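You operate a simulated robot arm through the tools that you are given. There is no shell and no other tool. Be economical: measure what you need, move in short steps, check, and stop when the job is done.

You run a simulated robot arm. Do the job below in one go: nothing can be reset, and whatever is moved stays where it is left.

Task
Stamp the phone bill PAID, then close the ink pad again.
Fine: one clear print below the total; the stamp goes back, the other bills stay blank.
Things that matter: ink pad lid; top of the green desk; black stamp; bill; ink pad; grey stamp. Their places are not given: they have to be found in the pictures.

Only the result counts: the job must be done as asked and must still hold three seconds after the hand-in. Knocking over, shifting, dropping, spilling or breaking anything else fails it.

Robot
A 5-joint arm with a two-finger parallel gripper, fixed in place. Base frame: the origin is at the foot of the arm, x ahead of it, y to its left, z up; the work surface is at about z = 0. Units: m, rad, N and s.
With the tool pointing down near the work surface it reaches from about 0.26 to 0.6 m from the base axis. Its first joint turns from -1.152 to 1.152 rad. The tool tilts only in the upright plane through the base axis and itself; it spins freely about its own axis. Payload 1.57 kg.
Tool frame: the origin (TCP) lies between the finger pads and is the grasp point; the fingertips stand 0.03 m ahead of it; z points along the fingers, y is the line along which they close. The gripper opens to 0.08 m. The fingers are 0.017 m wide and 0.012 m thick; the gripper's body (0.04 by 0.082 m) begins 0.08 m behind the TCP.
Orientation is told as [roll, pitch, yaw] about the base's x, y, z axes, in that order, counted from this pose: with the fingers straight down and closing along the base's y, the tool's x points along the base's -x, its y along +y and its z along -z.

Tools
- The arm moves only by the tool send_rows. Its argument "deltas" is a list of rows, each a list of 7 numbers: the shift along the tool's x, y, z in units of 25 mm (1.0 is 25 mm), then the turn, a rotation vector about the tool's x, y, z in units of 6 degrees (1.0 is 6 degrees), then the opening in per cent of the stroke, from 0 (shut) to 100 (fully open). In form: [[tx, ty, tz, ax, ay, az, hand], ...]. A call has 1 to 20 rows; each row shifts and turns the commanded pose from where the row before left it, along the tool's axes as they then stand. A call with a number of a shift or a turn outside -1 to 1 is refused whole. Rows are played at 5 a second. More than 0.05 m and 0.15 rad between two rows, or a gripper value outside its range, and nothing of the call is played. Where a pose cannot be reached the arm comes as near as it can. A force on the tool above 40 N (or 10 N above the force at the start of the call, whichever is more), or a blocked arm, ends the call early, and 0.2 s more pass. The fingers move at their own pace (about 0.153 m/s each) and stop on an object; they squeeze with about 22 N. The grip force told is the motor's: it shows also when the fingers shut on nothing. Time passes only in rows, and 0.2 s behind the last, so rows that do not move let the fingers close. The reply holds the time, the measured pose of the TCP, the force on the tool along the base axes, the opening and the grip force, in the units named above and with some noise.
- Cameras (640 x 400 px; columns grow to the right, rows downward): "scene" is fixed at [0.0376, 0.4029, 0.4949]; the picture's right is [-0.71, -0.70, 0.00], its down [-0.55, 0.56, -0.63] and it looks along [0.44, -0.45, -0.78] (base axes); focal length 214 px, centre (320, 200). "wrist" rides on the gripper at [-0.032, 0, -0.078] in the tool frame; the picture's right is [0.00, -1.00, 0.00], its down [0.97, 0.00, -0.24] and it looks along [0.24, 0.00, 0.97] (tool axes); focal length 218 px, centre (320, 200).
- capture(camera): a new picture of that camera. No time passes.
- measure_at(camera, pixels): for up to 12 pixels [column, row] of the newest picture of that camera ("zoom" is the newest enlarged one), the place [x, y, z] in the base frame of the surface seen there, good to about 0.003 m, but the place of the scene camera against the robot may be out by one fixed shift of up to 0.012 m in any direction. No time passes.
- enlarge(camera, box): a new picture of the part [left, top, right, bottom] of that camera's present view, enlarged. No time passes.
- hand_in(): hands the job in; it is judged then, once.

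Keep the steps short. Do not move on a guess: measure, check each grasp and each placing, and mend mistakes. In all there are 80 turns and 34 pictures (those below and enlarged ones count). Leave the gripper open and the arm clear of the work at the hand-in unless told otherwise, and finish with a single line.

The tools are called as name(argument=value, ...) on one line, values as JSON. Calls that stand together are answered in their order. send_rows: Moves the arm, as the interface text tells. Its arguments: {"type":"object","properties":{"deltas":{"type":"array","items":{"type":"array","items":{"type":"number"}}}},"required":["deltas"]} The other tools are called the same way: capture (camera) takes a picture; measure_at (camera, pixels) gives the place of the surface under pixels of a picture; enlarge (camera, box) takes an enlarged picture of a part of a camera's view; hand_in () hands the job in.

At the start:

```text
time: 0.0
eef_pos: [0.3883, 0.1582, 0.2875]
ee_rot: [-0.001, -0.001, -0.001]
wrist_force: [0.1, -0.5, 0.0]
width: 0.08
finger_force: 0.0
```

scene: 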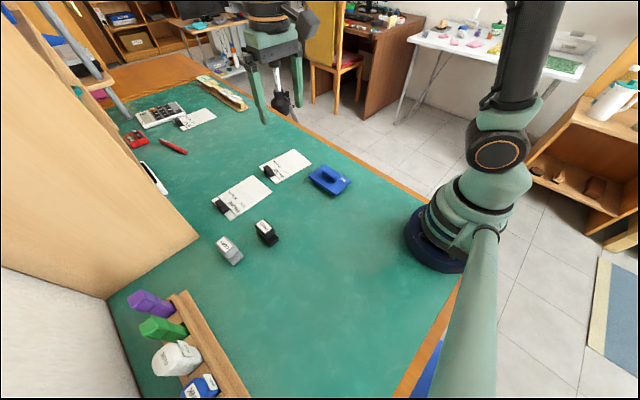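
wrist: 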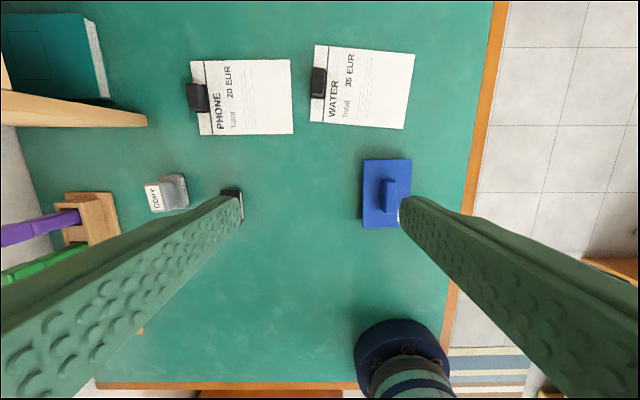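

I see two bills with clips (PHONE, WATER), a blue ink pad with a lid, a grey COPY stamp and a black stamp. I'll enlarge the views for detail.

enlarge(camera="scene", box=[190, 130, 370, 280])

enlarge(camera="wrist", box=[130, 30, 450, 240])

measure_at(camera="wrist", pixels=[[192, 62], [290, 60], [292, 133], [200, 135], [364, 160], [410, 160], [410, 227], [363, 227], [388, 195], [232, 192], [197, 97], [170, 190]])

```text
2.67 times, centred on (280, 205) of scene
```

zoom: 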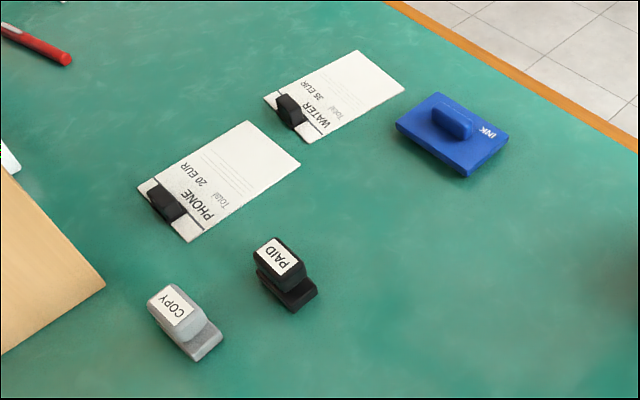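

```text
1.90 times, centred on (290, 135) of wrist
```

zoom: 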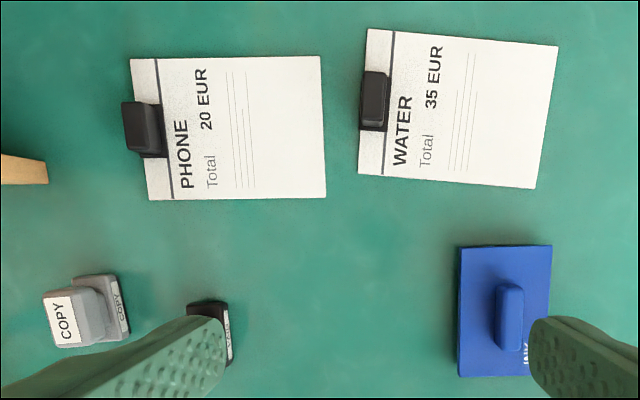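

```text
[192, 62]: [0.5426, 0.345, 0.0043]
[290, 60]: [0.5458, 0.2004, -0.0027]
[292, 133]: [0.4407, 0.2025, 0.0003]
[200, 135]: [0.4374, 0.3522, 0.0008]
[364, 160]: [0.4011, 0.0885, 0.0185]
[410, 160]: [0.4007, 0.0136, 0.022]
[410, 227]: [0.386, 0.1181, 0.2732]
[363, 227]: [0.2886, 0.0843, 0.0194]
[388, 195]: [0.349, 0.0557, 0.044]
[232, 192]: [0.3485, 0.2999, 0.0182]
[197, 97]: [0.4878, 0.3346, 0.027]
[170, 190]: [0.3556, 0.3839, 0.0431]
```

The lid has a raised grip, about (0.35, 0.055), top about z 0.044. Next I move over the ink pad to look at it closely.

send_rows(deltas=[[0.2, -0.86, 0.6, 0, 0, 0, 100], [0.2, -0.86, 0.6, 0, 0, 0, 100], [0.2, -0.86, 0.6, 0, 0, 0, 100], [0.2, -0.86, 0.6, 0, 0, 0, 100], [0.2, -0.86, 0.6, 0, 0, 0, 100]])

capture(camera="wrist")

```text
time: 1.2
eef_pos: [0.3626, 0.0496, 0.2107]
ee_rot: [0.0, 0.0, 0.001]
wrist_force: [-0.5, -0.7, 0.4]
width: 0.08
finger_force: 0.1
```

```text
29 pictures are left
```

wrist: 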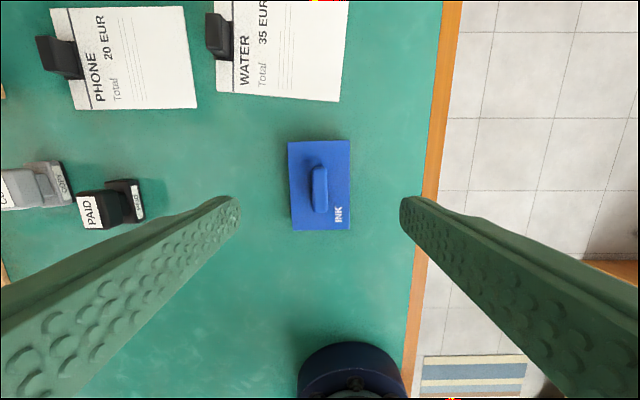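

Clear view of pad at (320,188) and PAID stamp at (110,205). Measuring both.

enlarge(camera="wrist", box=[260, 120, 380, 245])

measure_at(camera="wrist", pixels=[[290, 143], [348, 141], [348, 228], [293, 229], [319, 168], [321, 208], [314, 190], [325, 190], [319, 188], [302, 200], [340, 190], [300, 300]])

measure_at(camera="wrist", pixels=[[80, 200], [103, 197], [107, 225], [85, 227], [93, 211], [115, 183], [137, 181], [143, 213], [125, 200], [127, 220], [140, 200], [112, 205]])

```text
3.20 times, centred on (320, 182) of wrist
```

zoom: 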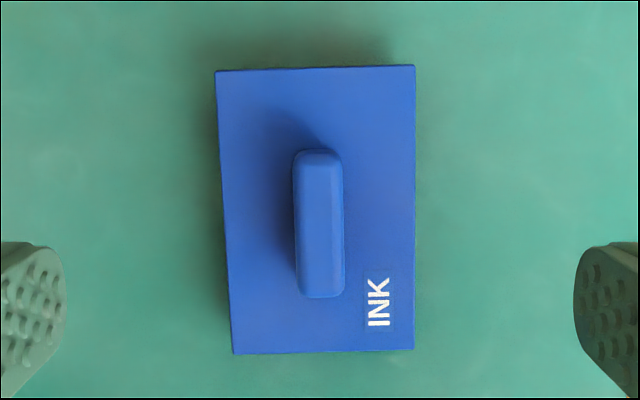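

```text
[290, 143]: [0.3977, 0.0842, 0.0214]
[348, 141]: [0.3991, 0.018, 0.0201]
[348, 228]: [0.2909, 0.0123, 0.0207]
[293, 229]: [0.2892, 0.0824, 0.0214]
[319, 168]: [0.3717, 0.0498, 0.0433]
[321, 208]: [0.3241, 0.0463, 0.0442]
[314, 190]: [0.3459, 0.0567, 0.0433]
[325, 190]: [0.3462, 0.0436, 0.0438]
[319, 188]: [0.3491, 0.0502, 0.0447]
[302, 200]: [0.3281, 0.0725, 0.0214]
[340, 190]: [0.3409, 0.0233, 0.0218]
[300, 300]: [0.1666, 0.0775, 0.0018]
```

```text
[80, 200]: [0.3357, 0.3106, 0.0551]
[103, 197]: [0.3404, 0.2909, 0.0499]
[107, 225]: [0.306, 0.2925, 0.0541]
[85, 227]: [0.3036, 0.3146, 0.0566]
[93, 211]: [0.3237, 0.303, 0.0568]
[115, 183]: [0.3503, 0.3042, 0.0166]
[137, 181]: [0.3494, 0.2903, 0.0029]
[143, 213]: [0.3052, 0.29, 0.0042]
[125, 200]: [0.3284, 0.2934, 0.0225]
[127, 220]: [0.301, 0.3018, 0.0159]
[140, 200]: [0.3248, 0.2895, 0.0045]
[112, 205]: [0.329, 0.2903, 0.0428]
```

The lid is 0.11 × 0.07 m, top z 0.021, with a 0.05 × 0.014 grip (z to 0.044) centred at (0.348, 0.050), turned about 2°. I lower to just above the grip.

send_rows(deltas=[[0.15, 0, 0.9, 0, 0, -0.1, 100], [0.15, 0, 0.9, 0, 0, -0.1, 100], [0.15, 0, 0.9, 0, 0, -0.1, 100], [0.15, 0, 0.9, 0, 0, 0, 100], [0, 0, 0.9, 0, 0, 0, 100], [0, 0, 0, 0, 0, 0, 100]])

capture(camera="wrist")

```text
time: 2.6
eef_pos: [0.3479, 0.0488, 0.1008]
ee_rot: [-0.001, -0.001, 0.031]
wrist_force: [-0.1, 0.1, 0.4]
width: 0.0802
finger_force: 0.1
```

```text
27 pictures are left
```

wrist: 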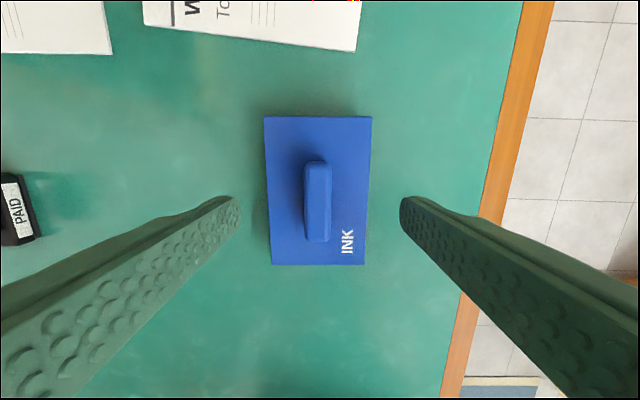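

Aligned: grip at (317,200), fingers either side. I go down 45 mm and close.

send_rows(deltas=[[0, 0.03, 0.6, 0, 0, 0, 100], [0, 0.03, 0.6, 0, 0, 0, 100], [0, 0, 0.58, 0, 0, 0, 100], [0, 0, 0, 0, 0, 0, 100], [0, 0, 0, 0, 0, 0, 0], [0, 0, 0, 0, 0, 0, 0], [0, 0, 0, 0, 0, 0, 0]])

capture(camera="wrist")

```text
time: 4.2
eef_pos: [0.3481, 0.0505, 0.0556]
ee_rot: [0.0, 0.001, 0.031]
wrist_force: [0.0, 0.5, 0.0]
width: 0.0169
finger_force: 22.0
```

```text
26 pictures are left
```

wrist: 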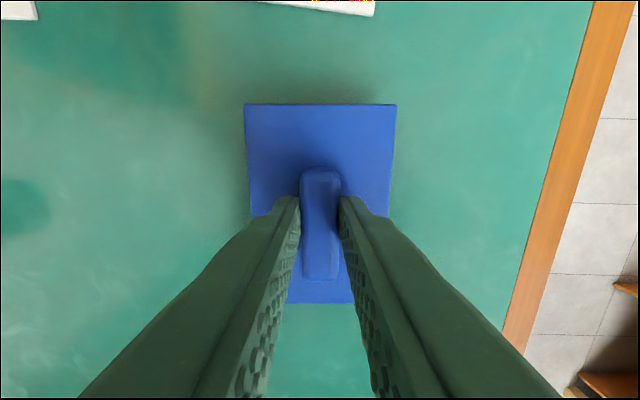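

Gripped at 0.0169 m, 22 N. Lift slowly straight up and look.

send_rows(deltas=[[0, 0, -0.3, 0, 0, 0, 0], [0, 0, -0.4, 0, 0, 0, 0], [0, 0, -0.6, 0, 0, 0, 0], [0, 0, -0.7, 0, 0, 0, 0], [0, 0, 0, 0, 0, 0, 0]])

enlarge(camera="scene", box=[210, 130, 410, 280])

```text
time: 5.4
eef_pos: [0.3482, 0.0506, 0.1069]
ee_rot: [0.001, 0.001, 0.032]
wrist_force: [-0.6, 0.9, -0.8]
width: 0.0169
finger_force: 22.4
```

```text
2.67 times, centred on (310, 205) of scene
```

zoom: 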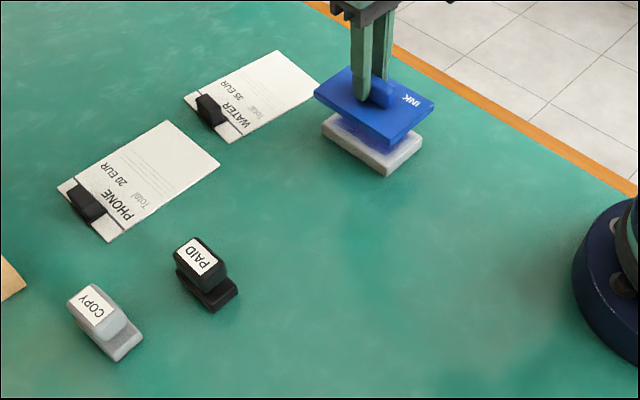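

Lid came off; a grey pad tray stays beneath. I carry the lid to free desk at y≈0.165.

send_rows(deltas=[[0, 0.5, -0.2, 0, 0, 0, 0], [0, 0.9, 0, 0, 0, 0, 0], [0, 0.9, 0, 0, 0, 0, 0], [0, 0.9, 0, 0, 0, 0, 0], [0, 0.9, 0, 0, 0, 0, 0], [0, 0.5, 0, 0, 0, 0, 0], [0, 0, 0.5, 0, 0, 0, 0], [0, 0, 0.5, 0, 0, 0, 0], [0, 0, 0.3, 0, 0, 0, 0], [0, 0, 0, 0, 0, 0, 0]])

enlarge(camera="scene", box=[210, 130, 410, 280])

```text
time: 7.6
eef_pos: [0.3429, 0.1666, 0.0785]
ee_rot: [-0.002, 0.002, 0.032]
wrist_force: [0.2, -0.1, -0.1]
width: 0.0172
finger_force: 21.6
```

```text
2.67 times, centred on (310, 205) of scene
```

zoom: 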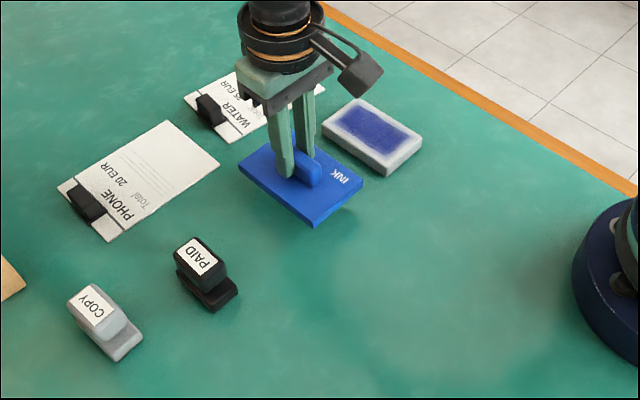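

Thin lid, underside roughly 0.04 below TCP. I lower to about z 0.048, then in 1 mm steps watching the force.

send_rows(deltas=[[0, 0, 0.5, 0, 0, 0, 0], [0, 0, 0.5, 0, 0, 0, 0], [0, 0, 0.2, 0, 0, 0, 0], [0, 0, 0.04, 0, 0, 0, 0], [0, 0, 0.04, 0, 0, 0, 0], [0, 0, 0.04, 0, 0, 0, 0], [0, 0, 0.0, 0, 0, 0, 0]])

enlarge(camera="scene", box=[260, 150, 360, 230])

```text
time: 9.2
eef_pos: [0.3452, 0.1667, 0.0454]
ee_rot: [0.002, 0.001, 0.032]
wrist_force: [-0.5, -6.2, 13.9]
width: 0.017
finger_force: 21.8
```

```text
5.00 times, centred on (310, 190) of scene
```

zoom: 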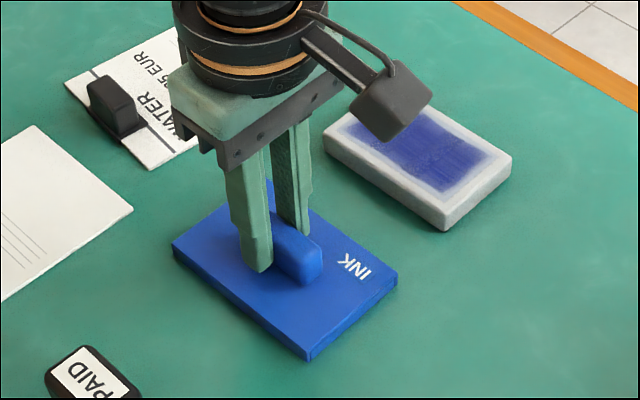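

Contact at TCP z 0.0455 (14 N). Ease up a hair, release, rise.

send_rows(deltas=[[0, 0, -0.03, 0, 0, 0, 0], [0, 0, 0, 0, 0, 0, 60], [0, 0, 0, 0, 0, 0, 100], [0, 0, 0, 0, 0, 0, 100], [0, 0, -0.6, 0, 0, 0, 100], [0, 0, -0.9, 0, 0, 0, 100], [0, 0, -0.9, 0, 0, 0, 100], [0, 0.9, -0.9, 0, 0, 0, 100], [0, 0.9, -0.9, 0, 0, 0, 100], [0, 0.9, -0.9, 0, 0, 0, 100], [0, 0.9, 0, 0, 0, 0, 100], [0, 0, 0, 0, 0, 0, 100]])

capture(camera="wrist")

```text
time: 11.8
eef_pos: [0.3416, 0.2556, 0.1728]
ee_rot: [0.0, 0.001, 0.031]
wrist_force: [1.0, -0.1, -0.8]
width: 0.0801
finger_force: 0.0
```

```text
22 pictures are left
```

wrist: 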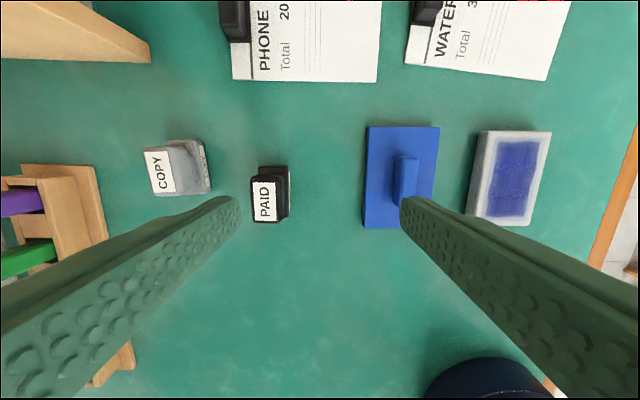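

Lid released cleanly. Measure the pad, lid and stamp.

enlarge(camera="wrist", box=[230, 140, 310, 240])

measure_at(camera="wrist", pixels=[[482, 133], [549, 133], [527, 223], [472, 213], [497, 144], [537, 143], [525, 214], [490, 214], [512, 178], [368, 128], [438, 129], [366, 226]])

measure_at(camera="wrist", pixels=[[254, 180], [275, 178], [276, 219], [253, 219], [265, 200], [262, 168], [287, 168], [288, 213], [283, 192], [247, 75], [375, 79], [342, 40]])

```text
4.00 times, centred on (270, 190) of wrist
```

zoom: 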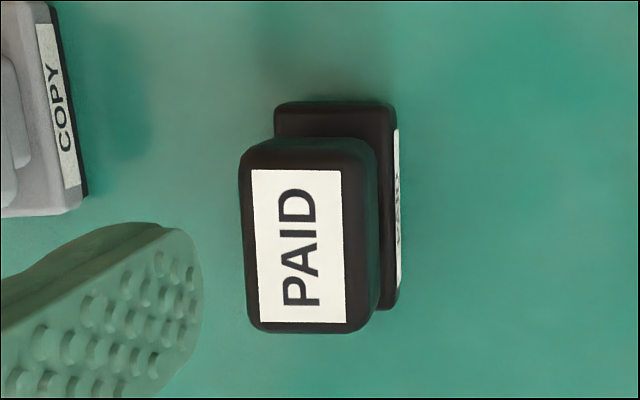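

```text
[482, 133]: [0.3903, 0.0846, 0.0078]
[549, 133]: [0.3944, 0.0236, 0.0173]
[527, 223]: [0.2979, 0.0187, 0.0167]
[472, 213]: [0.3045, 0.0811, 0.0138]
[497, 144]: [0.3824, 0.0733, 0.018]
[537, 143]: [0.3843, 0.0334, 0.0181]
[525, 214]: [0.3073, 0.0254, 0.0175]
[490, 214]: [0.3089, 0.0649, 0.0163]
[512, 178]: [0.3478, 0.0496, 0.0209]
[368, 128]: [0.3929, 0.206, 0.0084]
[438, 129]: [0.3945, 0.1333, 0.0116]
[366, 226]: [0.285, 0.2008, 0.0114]
```

```text
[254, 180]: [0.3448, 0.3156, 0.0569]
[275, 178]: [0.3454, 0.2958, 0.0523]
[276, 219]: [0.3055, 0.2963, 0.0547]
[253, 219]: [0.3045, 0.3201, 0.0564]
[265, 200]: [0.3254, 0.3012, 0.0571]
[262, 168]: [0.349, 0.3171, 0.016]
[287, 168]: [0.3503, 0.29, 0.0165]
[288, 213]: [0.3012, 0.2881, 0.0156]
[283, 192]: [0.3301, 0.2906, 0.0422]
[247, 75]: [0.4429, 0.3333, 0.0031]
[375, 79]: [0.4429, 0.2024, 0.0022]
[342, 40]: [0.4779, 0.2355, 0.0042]
```

Stamp: base x 0.301–0.350, y 0.289–0.317, grip top z 0.057, centre about (0.3255, 0.304), print already the same way round as the bill's text. Pad's ink field centre ≈ (0.3475, 0.0495), z 0.018. I move over the stamp with a narrower opening, to stay clear of COPY.

send_rows(deltas=[[0.2, 0.65, 0.4, 0, 0, 0.2, 65], [0.2, 0.65, 0.6, 0, 0, 0, 65], [0.2, 0.64, 0.6, 0, 0, 0, 65], [0, 0, 0.6, 0, 0, 0, 65], [0, 0, 0.6, 0, 0, 0, 65], [0, 0, 0, 0, 0, 0, 65]])

capture(camera="wrist")

```text
time: 13.2
eef_pos: [0.3256, 0.3048, 0.1019]
ee_rot: [-0.001, -0.001, 0.011]
wrist_force: [0.1, 0.7, 0.1]
width: 0.052
finger_force: 0.1
```

```text
20 pictures are left
```

wrist: 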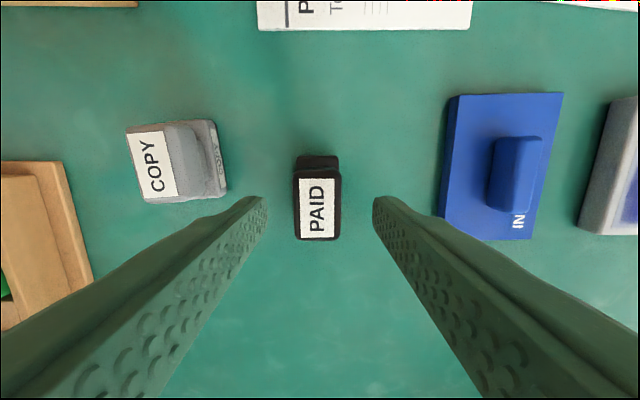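

measure_at(camera="wrist", pixels=[[300, 175], [336, 175], [303, 237], [335, 237], [299, 160], [337, 160], [320, 158], [220, 190], [214, 125], [318, 205], [225, 197]])

```text
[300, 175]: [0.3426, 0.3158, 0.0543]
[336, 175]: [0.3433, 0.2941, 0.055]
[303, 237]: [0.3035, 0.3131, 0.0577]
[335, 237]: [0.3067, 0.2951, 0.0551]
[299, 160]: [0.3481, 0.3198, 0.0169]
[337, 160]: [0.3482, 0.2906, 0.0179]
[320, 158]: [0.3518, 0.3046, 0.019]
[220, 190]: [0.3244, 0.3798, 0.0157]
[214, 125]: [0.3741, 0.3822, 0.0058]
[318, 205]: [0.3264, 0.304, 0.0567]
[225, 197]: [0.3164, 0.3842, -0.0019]
```

Stamp centred at (0.3255, 0.3048), COPY is 70 mm away. Descend 50 mm and close.

send_rows(deltas=[[0, 0, 0.6, 0, 0, 0, 65], [0, 0, 0.6, 0, 0, 0, 65], [0, 0, 0.5, 0, 0, 0, 65], [0, 0, 0.28, 0, 0, 0, 65], [0, 0, 0, 0, 0, 0, 65], [0, 0, 0, 0, 0, 0, 20], [0, 0, 0, 0, 0, 0, 0], [0, 0, 0, 0, 0, 0, 0]])

capture(camera="wrist")

```text
time: 15.0
eef_pos: [0.3266, 0.3043, 0.0528]
ee_rot: [-0.001, -0.001, 0.012]
wrist_force: [1.3, 1.5, 1.2]
width: 0.0296
finger_force: 22.2
```

```text
19 pictures are left
```

wrist: 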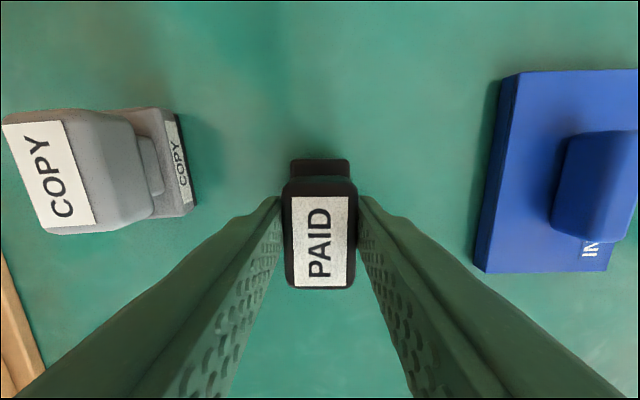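

Firm grip (0.0296 m, 22 N). Lift and carry over the ink pad at safe height.

send_rows(deltas=[[0, 0, -0.4, 0, 0, 0, 0], [0, 0, -0.9, 0, 0, 0, 0], [0, 0, -0.9, 0, 0, 0, 0], [0, 0, -0.9, 0, 0, 0, 0], [-0.06, -0.5, 0, 0, 0, 0, 0], [-0.06, -0.87, 0, 0, 0, 0, 0], [-0.06, -0.9, 0, 0, 0, 0, 0], [-0.06, -0.9, 0, 0, 0, 0, 0], [-0.06, -0.9, 0, 0, 0, 0, 0], [-0.06, -0.9, 0, 0, 0, 0, 0], [-0.06, -0.9, 0, 0, 0, 0, 0], [-0.06, -0.9, 0, 0, 0, 0, 0], [-0.06, -0.9, 0, 0, 0, 0, 0], [-0.06, -0.9, 0, 0, 0, 0, 0], [-0.06, -0.9, 0, 0, 0, 0, 0], [-0.06, -0.6, 0, 0, 0, 0, 0], [0, 0, 0, 0, 0, 0, 0]])

capture(camera="wrist")

```text
time: 18.6
eef_pos: [0.346, 0.0535, 0.1311]
ee_rot: [0.0, 0.0, 0.012]
wrist_force: [0.0, -0.1, -0.7]
width: 0.029
finger_force: 21.7
```

```text
18 pictures are left
```

wrist: 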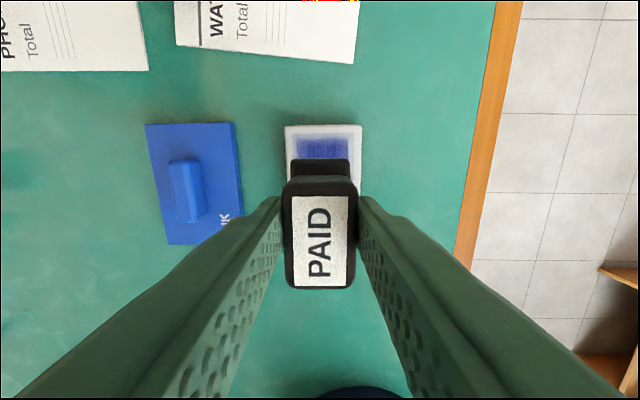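

measure_at(camera="wrist", pixels=[[289, 130], [360, 129], [298, 150], [349, 150], [323, 140], [323, 128], [323, 150]])

```text
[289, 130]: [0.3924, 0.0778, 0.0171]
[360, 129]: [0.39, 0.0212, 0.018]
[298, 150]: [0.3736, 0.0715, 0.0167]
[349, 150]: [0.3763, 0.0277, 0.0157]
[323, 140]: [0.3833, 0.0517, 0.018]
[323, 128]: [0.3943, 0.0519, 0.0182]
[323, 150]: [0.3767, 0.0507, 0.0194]
```

Ink field centre ≈ (0.347, 0.049), top z≈0.0175, so contact expected at TCP z≈0.070. Align and lower to 0.074.

send_rows(deltas=[[-0.04, -0.18, 0.4, 0, 0, 0, 0], [0, 0, 0.7, 0, 0, 0, 0], [0, 0, 0.7, 0, 0, 0, 0], [0, 0, 0.4, 0, 0, 0, 0], [0, 0, 0.08, 0, 0, 0, 0], [0, 0, 0, 0, 0, 0, 0]])

enlarge(camera="scene", box=[280, 120, 380, 210])

```text
time: 20.0
eef_pos: [0.3483, 0.0486, 0.0745]
ee_rot: [0.0, 0.001, 0.011]
wrist_force: [-0.3, 0.0, -0.7]
width: 0.0291
finger_force: 22.0
```

```text
4.44 times, centred on (330, 165) of scene
```

zoom: 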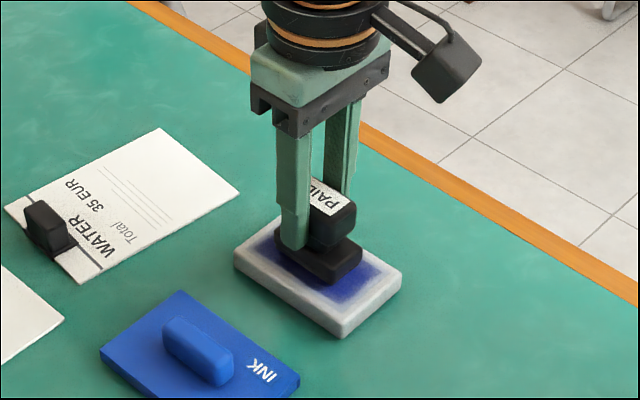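

Centred over the ink. Press in 1 mm steps.

send_rows(deltas=[[0, 0, 0.06, 0, 0, 0, 0], [0, 0, 0.06, 0, 0, 0, 0], [0, 0, 0.04, 0, 0, 0, 0], [0, 0, 0.04, 0, 0, 0, 0], [0, 0, 0, 0, 0, 0, 0]])

```text
time: 21.2
eef_pos: [0.3491, 0.0492, 0.0718]
ee_rot: [0.0, -0.004, 0.01]
wrist_force: [-5.0, -6.2, 38.4]
width: 0.0292
finger_force: 22.1
```

Pressed at 38 N: inked. Lift straight up, then carry to the phone bill's blank area; first lift and view.

send_rows(deltas=[[0, 0, -0.1, 0, 0, 0, 0], [0, 0, -0.4, 0, 0, 0, 0], [0, 0, -0.8, 0, 0, 0, 0], [0, 0, -0.9, 0, 0, 0, 0], [0, 0, -0.4, 0, 0, 0, 0], [0, 0.5, 0, 0, 0, 0, 0], [-0.2, 0.9, 0, 0, 0, 0, 0], [-0.6, 0.9, 0, 0, 0, 0, 0], [-0.6, 0.9, 0, 0, 0, 0, 0], [-0.6, 0.9, 0, 0, 0, 0, 0], [-0.6, 0.9, 0, 0, 0, 0, 0], [-0.6, 0.9, 0, 0, 0, 0, 0], [-0.6, 0.7, 0, 0, 0, 0, 0], [0, 0, 0, 0, 0, 0, 0]])

capture(camera="wrist")

```text
time: 24.2
eef_pos: [0.4414, 0.2168, 0.1348]
ee_rot: [0.0, 0.0, 0.01]
wrist_force: [-0.3, -0.5, -0.8]
width: 0.0288
finger_force: 20.8
```

```text
16 pictures are left
```

wrist: 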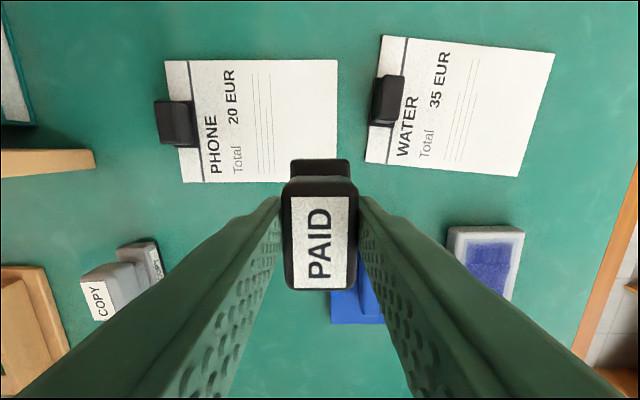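

measure_at(camera="wrist", pixels=[[167, 63], [337, 62], [336, 180], [184, 181], [274, 160], [271, 75], [305, 110], [385, 160], [365, 165], [340, 120], [240, 160]])

```text
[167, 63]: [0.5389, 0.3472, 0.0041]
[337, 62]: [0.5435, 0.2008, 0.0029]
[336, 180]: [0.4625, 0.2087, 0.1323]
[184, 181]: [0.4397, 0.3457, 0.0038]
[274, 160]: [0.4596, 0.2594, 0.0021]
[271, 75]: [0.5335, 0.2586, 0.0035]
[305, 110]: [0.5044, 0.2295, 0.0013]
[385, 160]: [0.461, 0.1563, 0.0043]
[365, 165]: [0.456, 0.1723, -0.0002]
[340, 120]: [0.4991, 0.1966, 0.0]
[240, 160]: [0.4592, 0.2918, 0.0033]
```

Blank area on the phone bill spans y 0.200–0.256, x 0.44–0.542. Target TCP (0.492, 0.229); move and lower to z 0.062.

send_rows(deltas=[[-0.7, 0.16, 0, 0, 0, 0, 0], [-0.7, 0.16, 0, 0, 0, 0, 0], [-0.62, 0.15, 0, 0, 0, 0, 0], [0, 0, 0, 0, 0, 0, 0], [0, 0, 0.8, 0, 0, 0, 0], [0, 0, 0.8, 0, 0, 0, 0], [0, 0, 0.8, 0, 0, 0, 0], [0, 0, 0.45, 0, 0, 0, 0], [0, 0, 0, 0, 0, 0, 0]])

enlarge(camera="scene", box=[190, 130, 330, 230])

capture(camera="wrist")

```text
time: 26.2
eef_pos: [0.4914, 0.2276, 0.0611]
ee_rot: [-0.002, 0.001, 0.01]
wrist_force: [0.3, -0.6, -1.0]
width: 0.0291
finger_force: 21.9
```

```text
4.00 times, centred on (260, 180) of scene
```

zoom: 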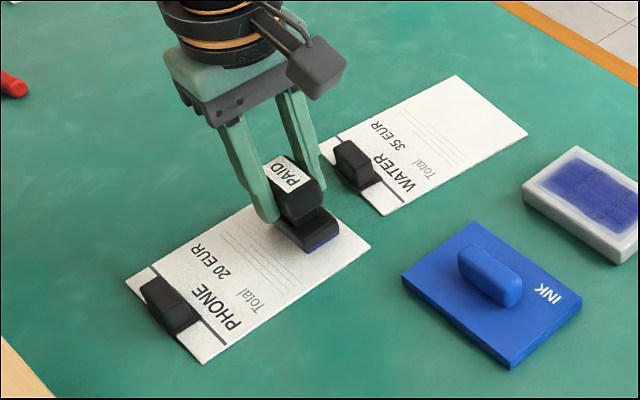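

```text
14 pictures are left
```

wrist: 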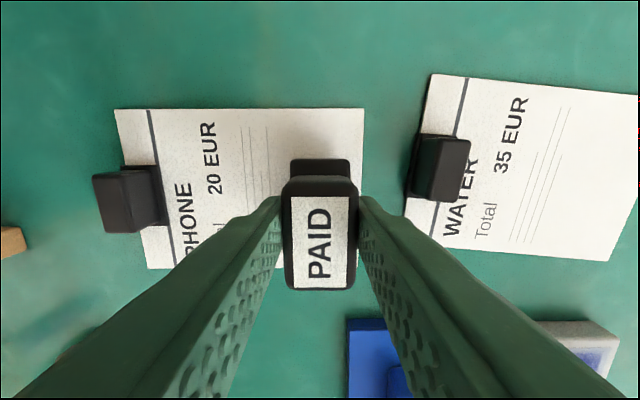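

Stamp's inked underside is just above the blank part, clear of the lines. Press down gently.

send_rows(deltas=[[0, 0, 0.12, 0, 0, 0, 0], [0, 0, 0.08, 0, 0, 0, 0], [0, 0, 0.06, 0, 0, 0, 0], [0, 0, 0.04, 0, 0, 0, 0], [0, 0, 0, 0, 0, 0, 0]])

```text
time: 27.4
eef_pos: [0.4916, 0.2264, 0.0562]
ee_rot: [0.001, -0.001, 0.01]
wrist_force: [0.0, -0.6, 2.3]
width: 0.0293
finger_force: 22.0
```

Just touching (about 3 N). Press a little further.

send_rows(deltas=[[0, 0, 0.04, 0, 0, 0, 0], [0, 0, 0.03, 0, 0, 0, 0], [0, 0, 0, 0, 0, 0, 0]])

```text
time: 28.2
eef_pos: [0.4937, 0.2268, 0.0545]
ee_rot: [0.002, -0.003, 0.01]
wrist_force: [-5.7, -3.7, 21.5]
width: 0.0288
finger_force: 21.8
```

21 N, firm. Lift straight up and check the print.

send_rows(deltas=[[0, 0, -0.1, 0, 0, 0, 0], [0, 0, -0.5, 0, 0, 0, 0], [0, 0, -0.9, 0, 0, 0, 0], [0, 0, -0.9, 0, 0, 0, 0], [0, 0, -0.8, 0, 0, 0, 0], [0.5, 0, 0, 0, 0, 0, 0], [0.9, 0, 0, 0, 0, 0, 0], [0.9, 0.3, 0, 0, 0, 0, 0], [0.9, 0.5, 0, 0, 0, 0, 0], [0, 0, 0, 0, 0, 0, 0]])

capture(camera="wrist")

```text
time: 30.4
eef_pos: [0.4087, 0.246, 0.1332]
ee_rot: [0.002, 0.0, 0.009]
wrist_force: [0.0, 0.2, -0.6]
width: 0.0292
finger_force: 22.4
```

```text
13 pictures are left
```

wrist: 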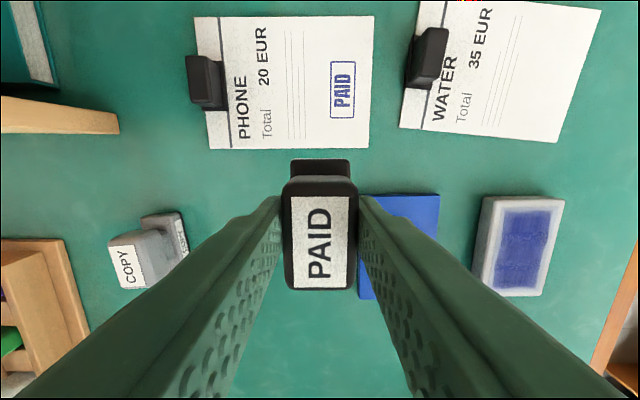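

Clear PAID print at (342,90) on the phone bill. Carry the stamp back to its place (TCP 0.3266, 0.3043), lowering to z 0.059.

send_rows(deltas=[[0.815, 0.59, 0, 0, 0, 0, 0], [0.815, 0.59, 0, 0, 0, 0, 0], [0.815, 0.59, 0, 0, 0, 0, 0], [0.815, 0.59, 0, 0, 0, 0, 0], [0, 0, 0, 0, 0, 0, 0], [0, 0, 0.8, 0, 0, 0, 0], [0, 0, 0.8, 0, 0, 0, 0], [0, 0, 0.8, 0, 0, 0, 0], [0, 0, 0.5, 0, 0, 0, 0], [0, 0, 0, 0, 0, 0, 0]])

```text
time: 32.6
eef_pos: [0.3269, 0.3038, 0.0605]
ee_rot: [-0.001, 0.0, 0.01]
wrist_force: [0.3, -0.3, -1.0]
width: 0.029
finger_force: 22.4
```

Lower to contact in small steps.

send_rows(deltas=[[0, 0, 0.14, 0, 0, 0, 0], [0, 0, 0.08, 0, 0, 0, 0], [0, 0, 0.04, 0, 0, 0, 0], [0, 0, 0.04, 0, 0, 0, 0], [0, 0, 0, 0, 0, 0, 0]])

```text
time: 33.8
eef_pos: [0.3287, 0.305, 0.0537]
ee_rot: [0.001, 0.0, 0.011]
wrist_force: [-0.4, 0.2, -1.0]
width: 0.0292
finger_force: 22.2
```

send_rows(deltas=[[0, 0, 0.03, 0, 0, 0, 0], [0, 0, 0.03, 0, 0, 0, 0], [0, 0, 0, 0, 0, 0, 0]])

```text
time: 34.6
eef_pos: [0.3292, 0.3036, 0.0535]
ee_rot: [0.001, 0.001, 0.011]
wrist_force: [-5.6, -0.5, 12.2]
width: 0.0292
finger_force: 21.9
```

Contact, 12 N. Ease, open, and rise.

send_rows(deltas=[[0, 0, -0.04, 0, 0, 0, 0], [0, 0, 0, 0, 0, 0, 45], [0, 0, 0, 0, 0, 0, 65], [0, 0, 0, 0, 0, 0, 65], [0, 0, -0.5, 0, 0, 0, 65], [0, 0, -0.9, 0, 0, 0, 65], [0, 0, -0.9, 0, 0, 0, 65], [0, -0.9, -0.9, 0, 0, 0, 100], [0, -0.9, -0.9, 0, 0, 0, 100], [0, -0.9, -0.5, 0, 0, 0, 100], [0, 0, 0, 0, 0, 0, 100]])

capture(camera="wrist")

```text
time: 37.0
eef_pos: [0.3277, 0.2351, 0.1685]
ee_rot: [0.0, 0.0, 0.01]
wrist_force: [0.2, 0.0, 0.5]
width: 0.08
finger_force: 0.1
```

```text
12 pictures are left
```

wrist: 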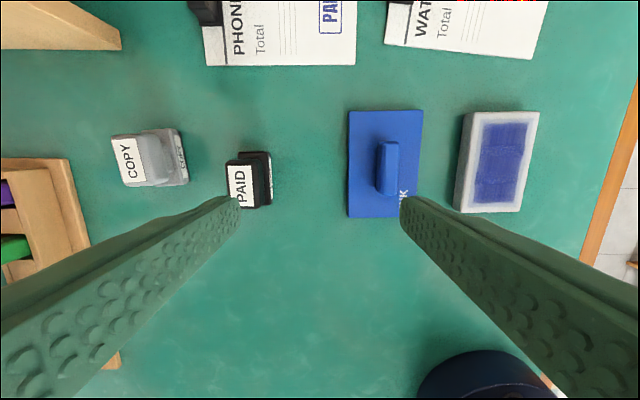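

Stamp stands back in place. Measure it, and the lid grip and pad.

measure_at(camera="wrist", pixels=[[244, 153], [269, 153], [271, 200], [240, 187], [351, 113], [421, 113], [350, 215], [388, 145], [388, 190], [382, 168], [396, 168]])

measure_at(camera="wrist", pixels=[[470, 114], [538, 114], [520, 209], [459, 207], [488, 124], [527, 124], [510, 200], [477, 200], [503, 162], [530, 160], [470, 160]])

```text
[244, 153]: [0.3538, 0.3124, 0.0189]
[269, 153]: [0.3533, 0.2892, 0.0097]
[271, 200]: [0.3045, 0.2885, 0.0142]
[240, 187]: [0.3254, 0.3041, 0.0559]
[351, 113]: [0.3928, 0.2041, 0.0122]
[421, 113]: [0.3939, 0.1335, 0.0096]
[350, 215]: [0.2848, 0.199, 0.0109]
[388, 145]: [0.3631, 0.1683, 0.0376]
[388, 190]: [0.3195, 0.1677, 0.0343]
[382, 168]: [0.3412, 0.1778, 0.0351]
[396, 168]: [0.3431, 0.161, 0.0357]
```

```text
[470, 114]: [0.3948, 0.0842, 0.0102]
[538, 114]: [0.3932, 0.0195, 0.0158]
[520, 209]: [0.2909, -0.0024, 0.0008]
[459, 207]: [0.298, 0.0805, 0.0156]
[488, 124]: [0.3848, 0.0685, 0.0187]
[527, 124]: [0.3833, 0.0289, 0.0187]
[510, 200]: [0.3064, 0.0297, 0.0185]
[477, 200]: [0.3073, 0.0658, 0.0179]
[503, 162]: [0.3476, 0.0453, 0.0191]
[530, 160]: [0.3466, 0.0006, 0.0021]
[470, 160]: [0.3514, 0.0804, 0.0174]
```

Pad unmoved; stamp within 3 mm of its place. Now go over the lid's grip at (0.343, 0.1675), yaw as before.

send_rows(deltas=[[-0.13, -0.7, 0.2, 0, 0, -0.2, 100], [-0.13, -0.7, 0.4, 0, 0, 0, 100], [-0.13, -0.7, 0.6, 0, 0, 0, 100], [-0.14, -0.6, 0.6, 0, 0, 0, 100], [0, 0, 0.7, 0, 0, 0, 100], [0, 0, 0.5, 0, 0, 0, 100], [0, 0, 0, 0, 0, 0, 100]])

capture(camera="wrist")

```text
time: 38.6
eef_pos: [0.3437, 0.1684, 0.0926]
ee_rot: [0.0, 0.0, 0.031]
wrist_force: [-0.6, 0.0, 0.4]
width: 0.0799
finger_force: 0.1
```

```text
11 pictures are left
```

wrist: 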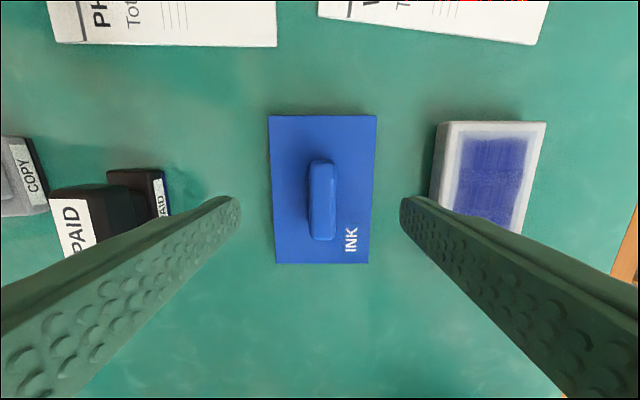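

Aligned with the grip. Lower 46.5 mm and close.

send_rows(deltas=[[0, 0, 0.6, 0, 0, 0, 100], [0, 0, 0.6, 0, 0, 0, 100], [0, 0, 0.5, 0, 0, 0, 100], [0, 0, 0.15, 0, 0, 0, 100], [0, 0, 0, 0, 0, 0, 100], [0, 0, 0, 0, 0, 0, 0], [0, 0, 0, 0, 0, 0, 0], [0, 0, 0, 0, 0, 0, 0]])

capture(camera="wrist")

```text
time: 40.4
eef_pos: [0.344, 0.1681, 0.0465]
ee_rot: [0.0, 0.001, 0.033]
wrist_force: [-0.7, 0.0, 0.1]
width: 0.017
finger_force: 22.3
```

```text
10 pictures are left
```

wrist: 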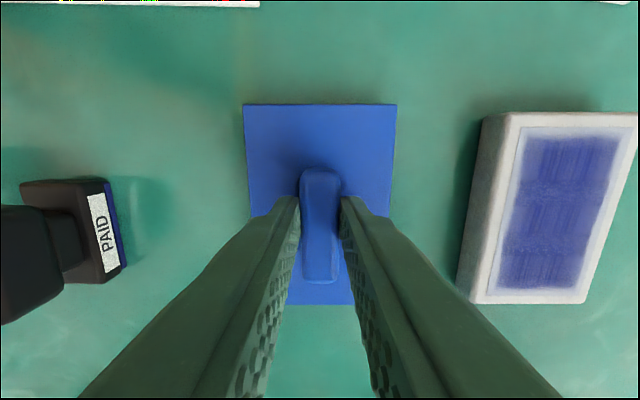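

Same grip geometry as the first time. Lift and carry to above the pad: TCP (0.348, 0.0505).

send_rows(deltas=[[0, 0, -0.4, 0, 0, 0, 0], [0, 0, -0.9, 0, 0, 0, 0], [0, 0, -0.9, 0, 0, 0, 0], [0, -0.5, 0, 0, 0, 0, 0], [0, -0.9, 0, 0, 0, 0, 0], [0, -0.9, 0, 0, 0, 0, 0], [0, -0.9, 0, 0, 0, 0, 0], [0, -0.9, 0, 0, 0, 0, 0], [-0.02, -0.6, 0, 0, 0, 0, 0], [0, 0, 0, 0, 0, 0, 0], [0, 0, 0, 0, 0, 0, 0]])

enlarge(camera="scene", box=[280, 120, 380, 210])

```text
time: 42.8
eef_pos: [0.3486, 0.0518, 0.1022]
ee_rot: [0.001, 0.0, 0.031]
wrist_force: [0.2, -0.4, -0.7]
width: 0.0171
finger_force: 21.8
```

```text
4.44 times, centred on (330, 165) of scene
```

zoom: 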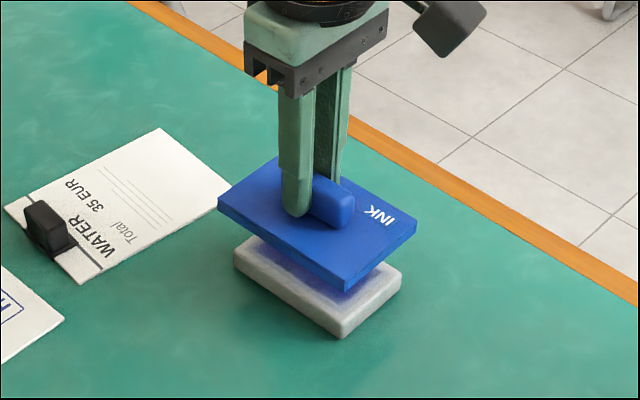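

Over the pad. Nudge 1 mm in -y, lower to z≈0.060 and look.

send_rows(deltas=[[0, -0.05, 0.5, 0, 0, 0, 0], [0, 0, 0.6, 0, 0, 0, 0], [0, 0, 0.56, 0, 0, 0, 0], [0, 0, 0, 0, 0, 0, 0]])

enlarge(camera="scene", box=[280, 120, 380, 210])

```text
time: 43.8
eef_pos: [0.3506, 0.0506, 0.0603]
ee_rot: [0.0, -0.001, 0.032]
wrist_force: [-1.2, -0.8, -0.5]
width: 0.017
finger_force: 22.3
```

```text
4.44 times, centred on (330, 165) of scene
```

zoom: 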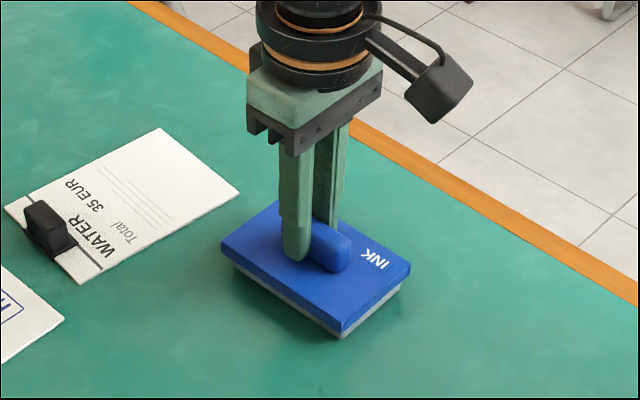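

send_rows(deltas=[[0, 0, 0, 0, 0, 0, 0], [0, 0, 0, 0, 0, 0, 0]])

```text
time: 44.4
eef_pos: [0.3499, 0.0507, 0.0596]
ee_rot: [0.0, 0.0, 0.032]
wrist_force: [-0.9, -0.5, -0.5]
width: 0.0169
finger_force: 21.8
```

x reads 0.350, 1.8 mm beyond the first grasp pose; correct that and lower in small steps.

send_rows(deltas=[[0.07, 0, 0, 0, 0, 0, 0], [0, 0, 0.06, 0, 0, 0, 0], [0, 0, 0.04, 0, 0, 0, 0], [0, 0, 0.04, 0, 0, 0, 0], [0, 0, 0, 0, 0, 0, 0]])

```text
time: 45.6
eef_pos: [0.3479, 0.052, 0.0565]
ee_rot: [0.002, 0.0, 0.033]
wrist_force: [0.5, 0.2, -0.6]
width: 0.0171
finger_force: 22.0
```

send_rows(deltas=[[0, -0.04, 0.03, 0, 0, 0, 0], [0, 0, 0.03, 0, 0, 0, 0], [0, 0, 0, 0, 0, 0, 0]])

```text
time: 46.4
eef_pos: [0.3475, 0.0491, 0.0555]
ee_rot: [0.0, 0.0, 0.031]
wrist_force: [0.1, 0.5, 0.1]
width: 0.0167
finger_force: 21.7
```

send_rows(deltas=[[0, 0.02, 0.03, 0, 0, 0, 0], [0, 0, 0.03, 0, 0, 0, 0], [0, 0, 0, 0, 0, 0, 0]])

enlarge(camera="scene", box=[280, 120, 380, 210])

```text
time: 47.2
eef_pos: [0.3481, 0.0516, 0.0544]
ee_rot: [0.0, -0.001, 0.032]
wrist_force: [-1.1, -4.0, 13.6]
width: 0.0174
finger_force: 21.4
```

```text
4.44 times, centred on (330, 165) of scene
```

zoom: 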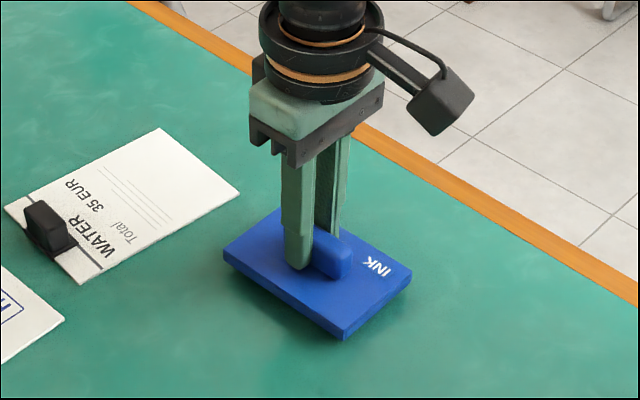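

Seated: contact 13.6 N, no grey tray visible. Release, rise and move clear.

send_rows(deltas=[[0, 0, -0.04, 0, 0, 0, 0], [0, 0, 0, 0, 0, 0, 60], [0, 0, 0, 0, 0, 0, 100], [0, 0, 0, 0, 0, 0, 100], [0, 0, -0.5, 0, 0, 0, 100], [0, 0, -0.9, 0, 0, 0, 100], [0, 0, -0.9, 0, 0, 0, 100], [0, 0.5, -0.9, 0, 0, 0, 100], [0, 0.9, -0.9, 0, 0, 0, 100], [0, 0.9, -0.9, 0, 0, 0, 100], [0, 0.9, -0.9, 0, 0, 0, 100], [0, 0.9, -0.9, 0, 0, 0, 100], [0, 0, -0.9, 0, 0, 0, 100], [0, 0, 0, 0, 0, 0, 100]])

capture(camera="wrist")

enlarge(camera="scene", box=[190, 130, 370, 280])

```text
time: 50.2
eef_pos: [0.3433, 0.1525, 0.2478]
ee_rot: [0.0, -0.001, 0.032]
wrist_force: [-0.1, -0.5, 0.6]
width: 0.0802
finger_force: 0.2
```

```text
6 pictures are left
```

wrist: 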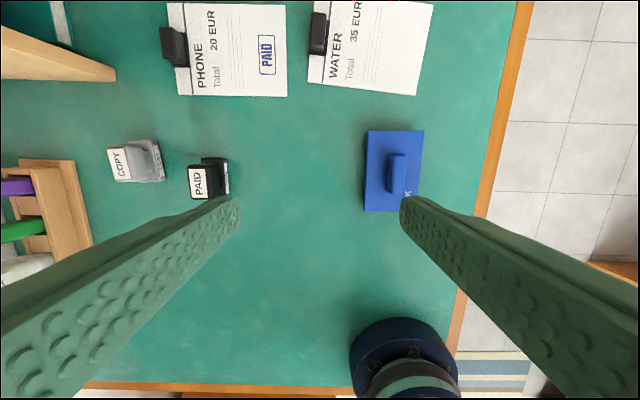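

```text
2.67 times, centred on (280, 205) of scene
```

zoom: 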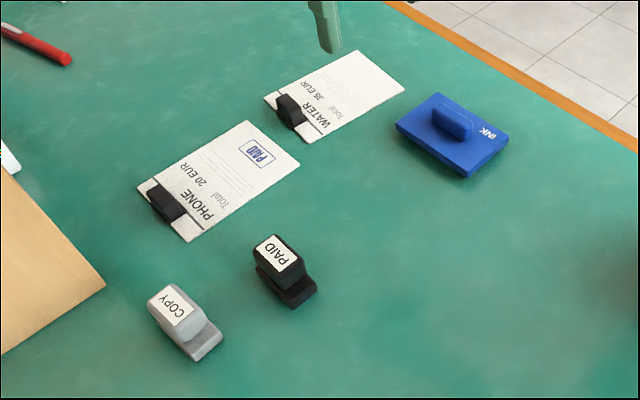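

Everything matches the start picture, apart from the PAID print on the phone bill. The lid is shut, the stamp is back and the WATER bill is blank. Handing in.

hand_in()

```text
The job is handed in.
```

The phone bill has one clear PAID print below the total, the ink pad is closed, the stamp is back within about 3 mm of where it stood, and the water bill is still blank.
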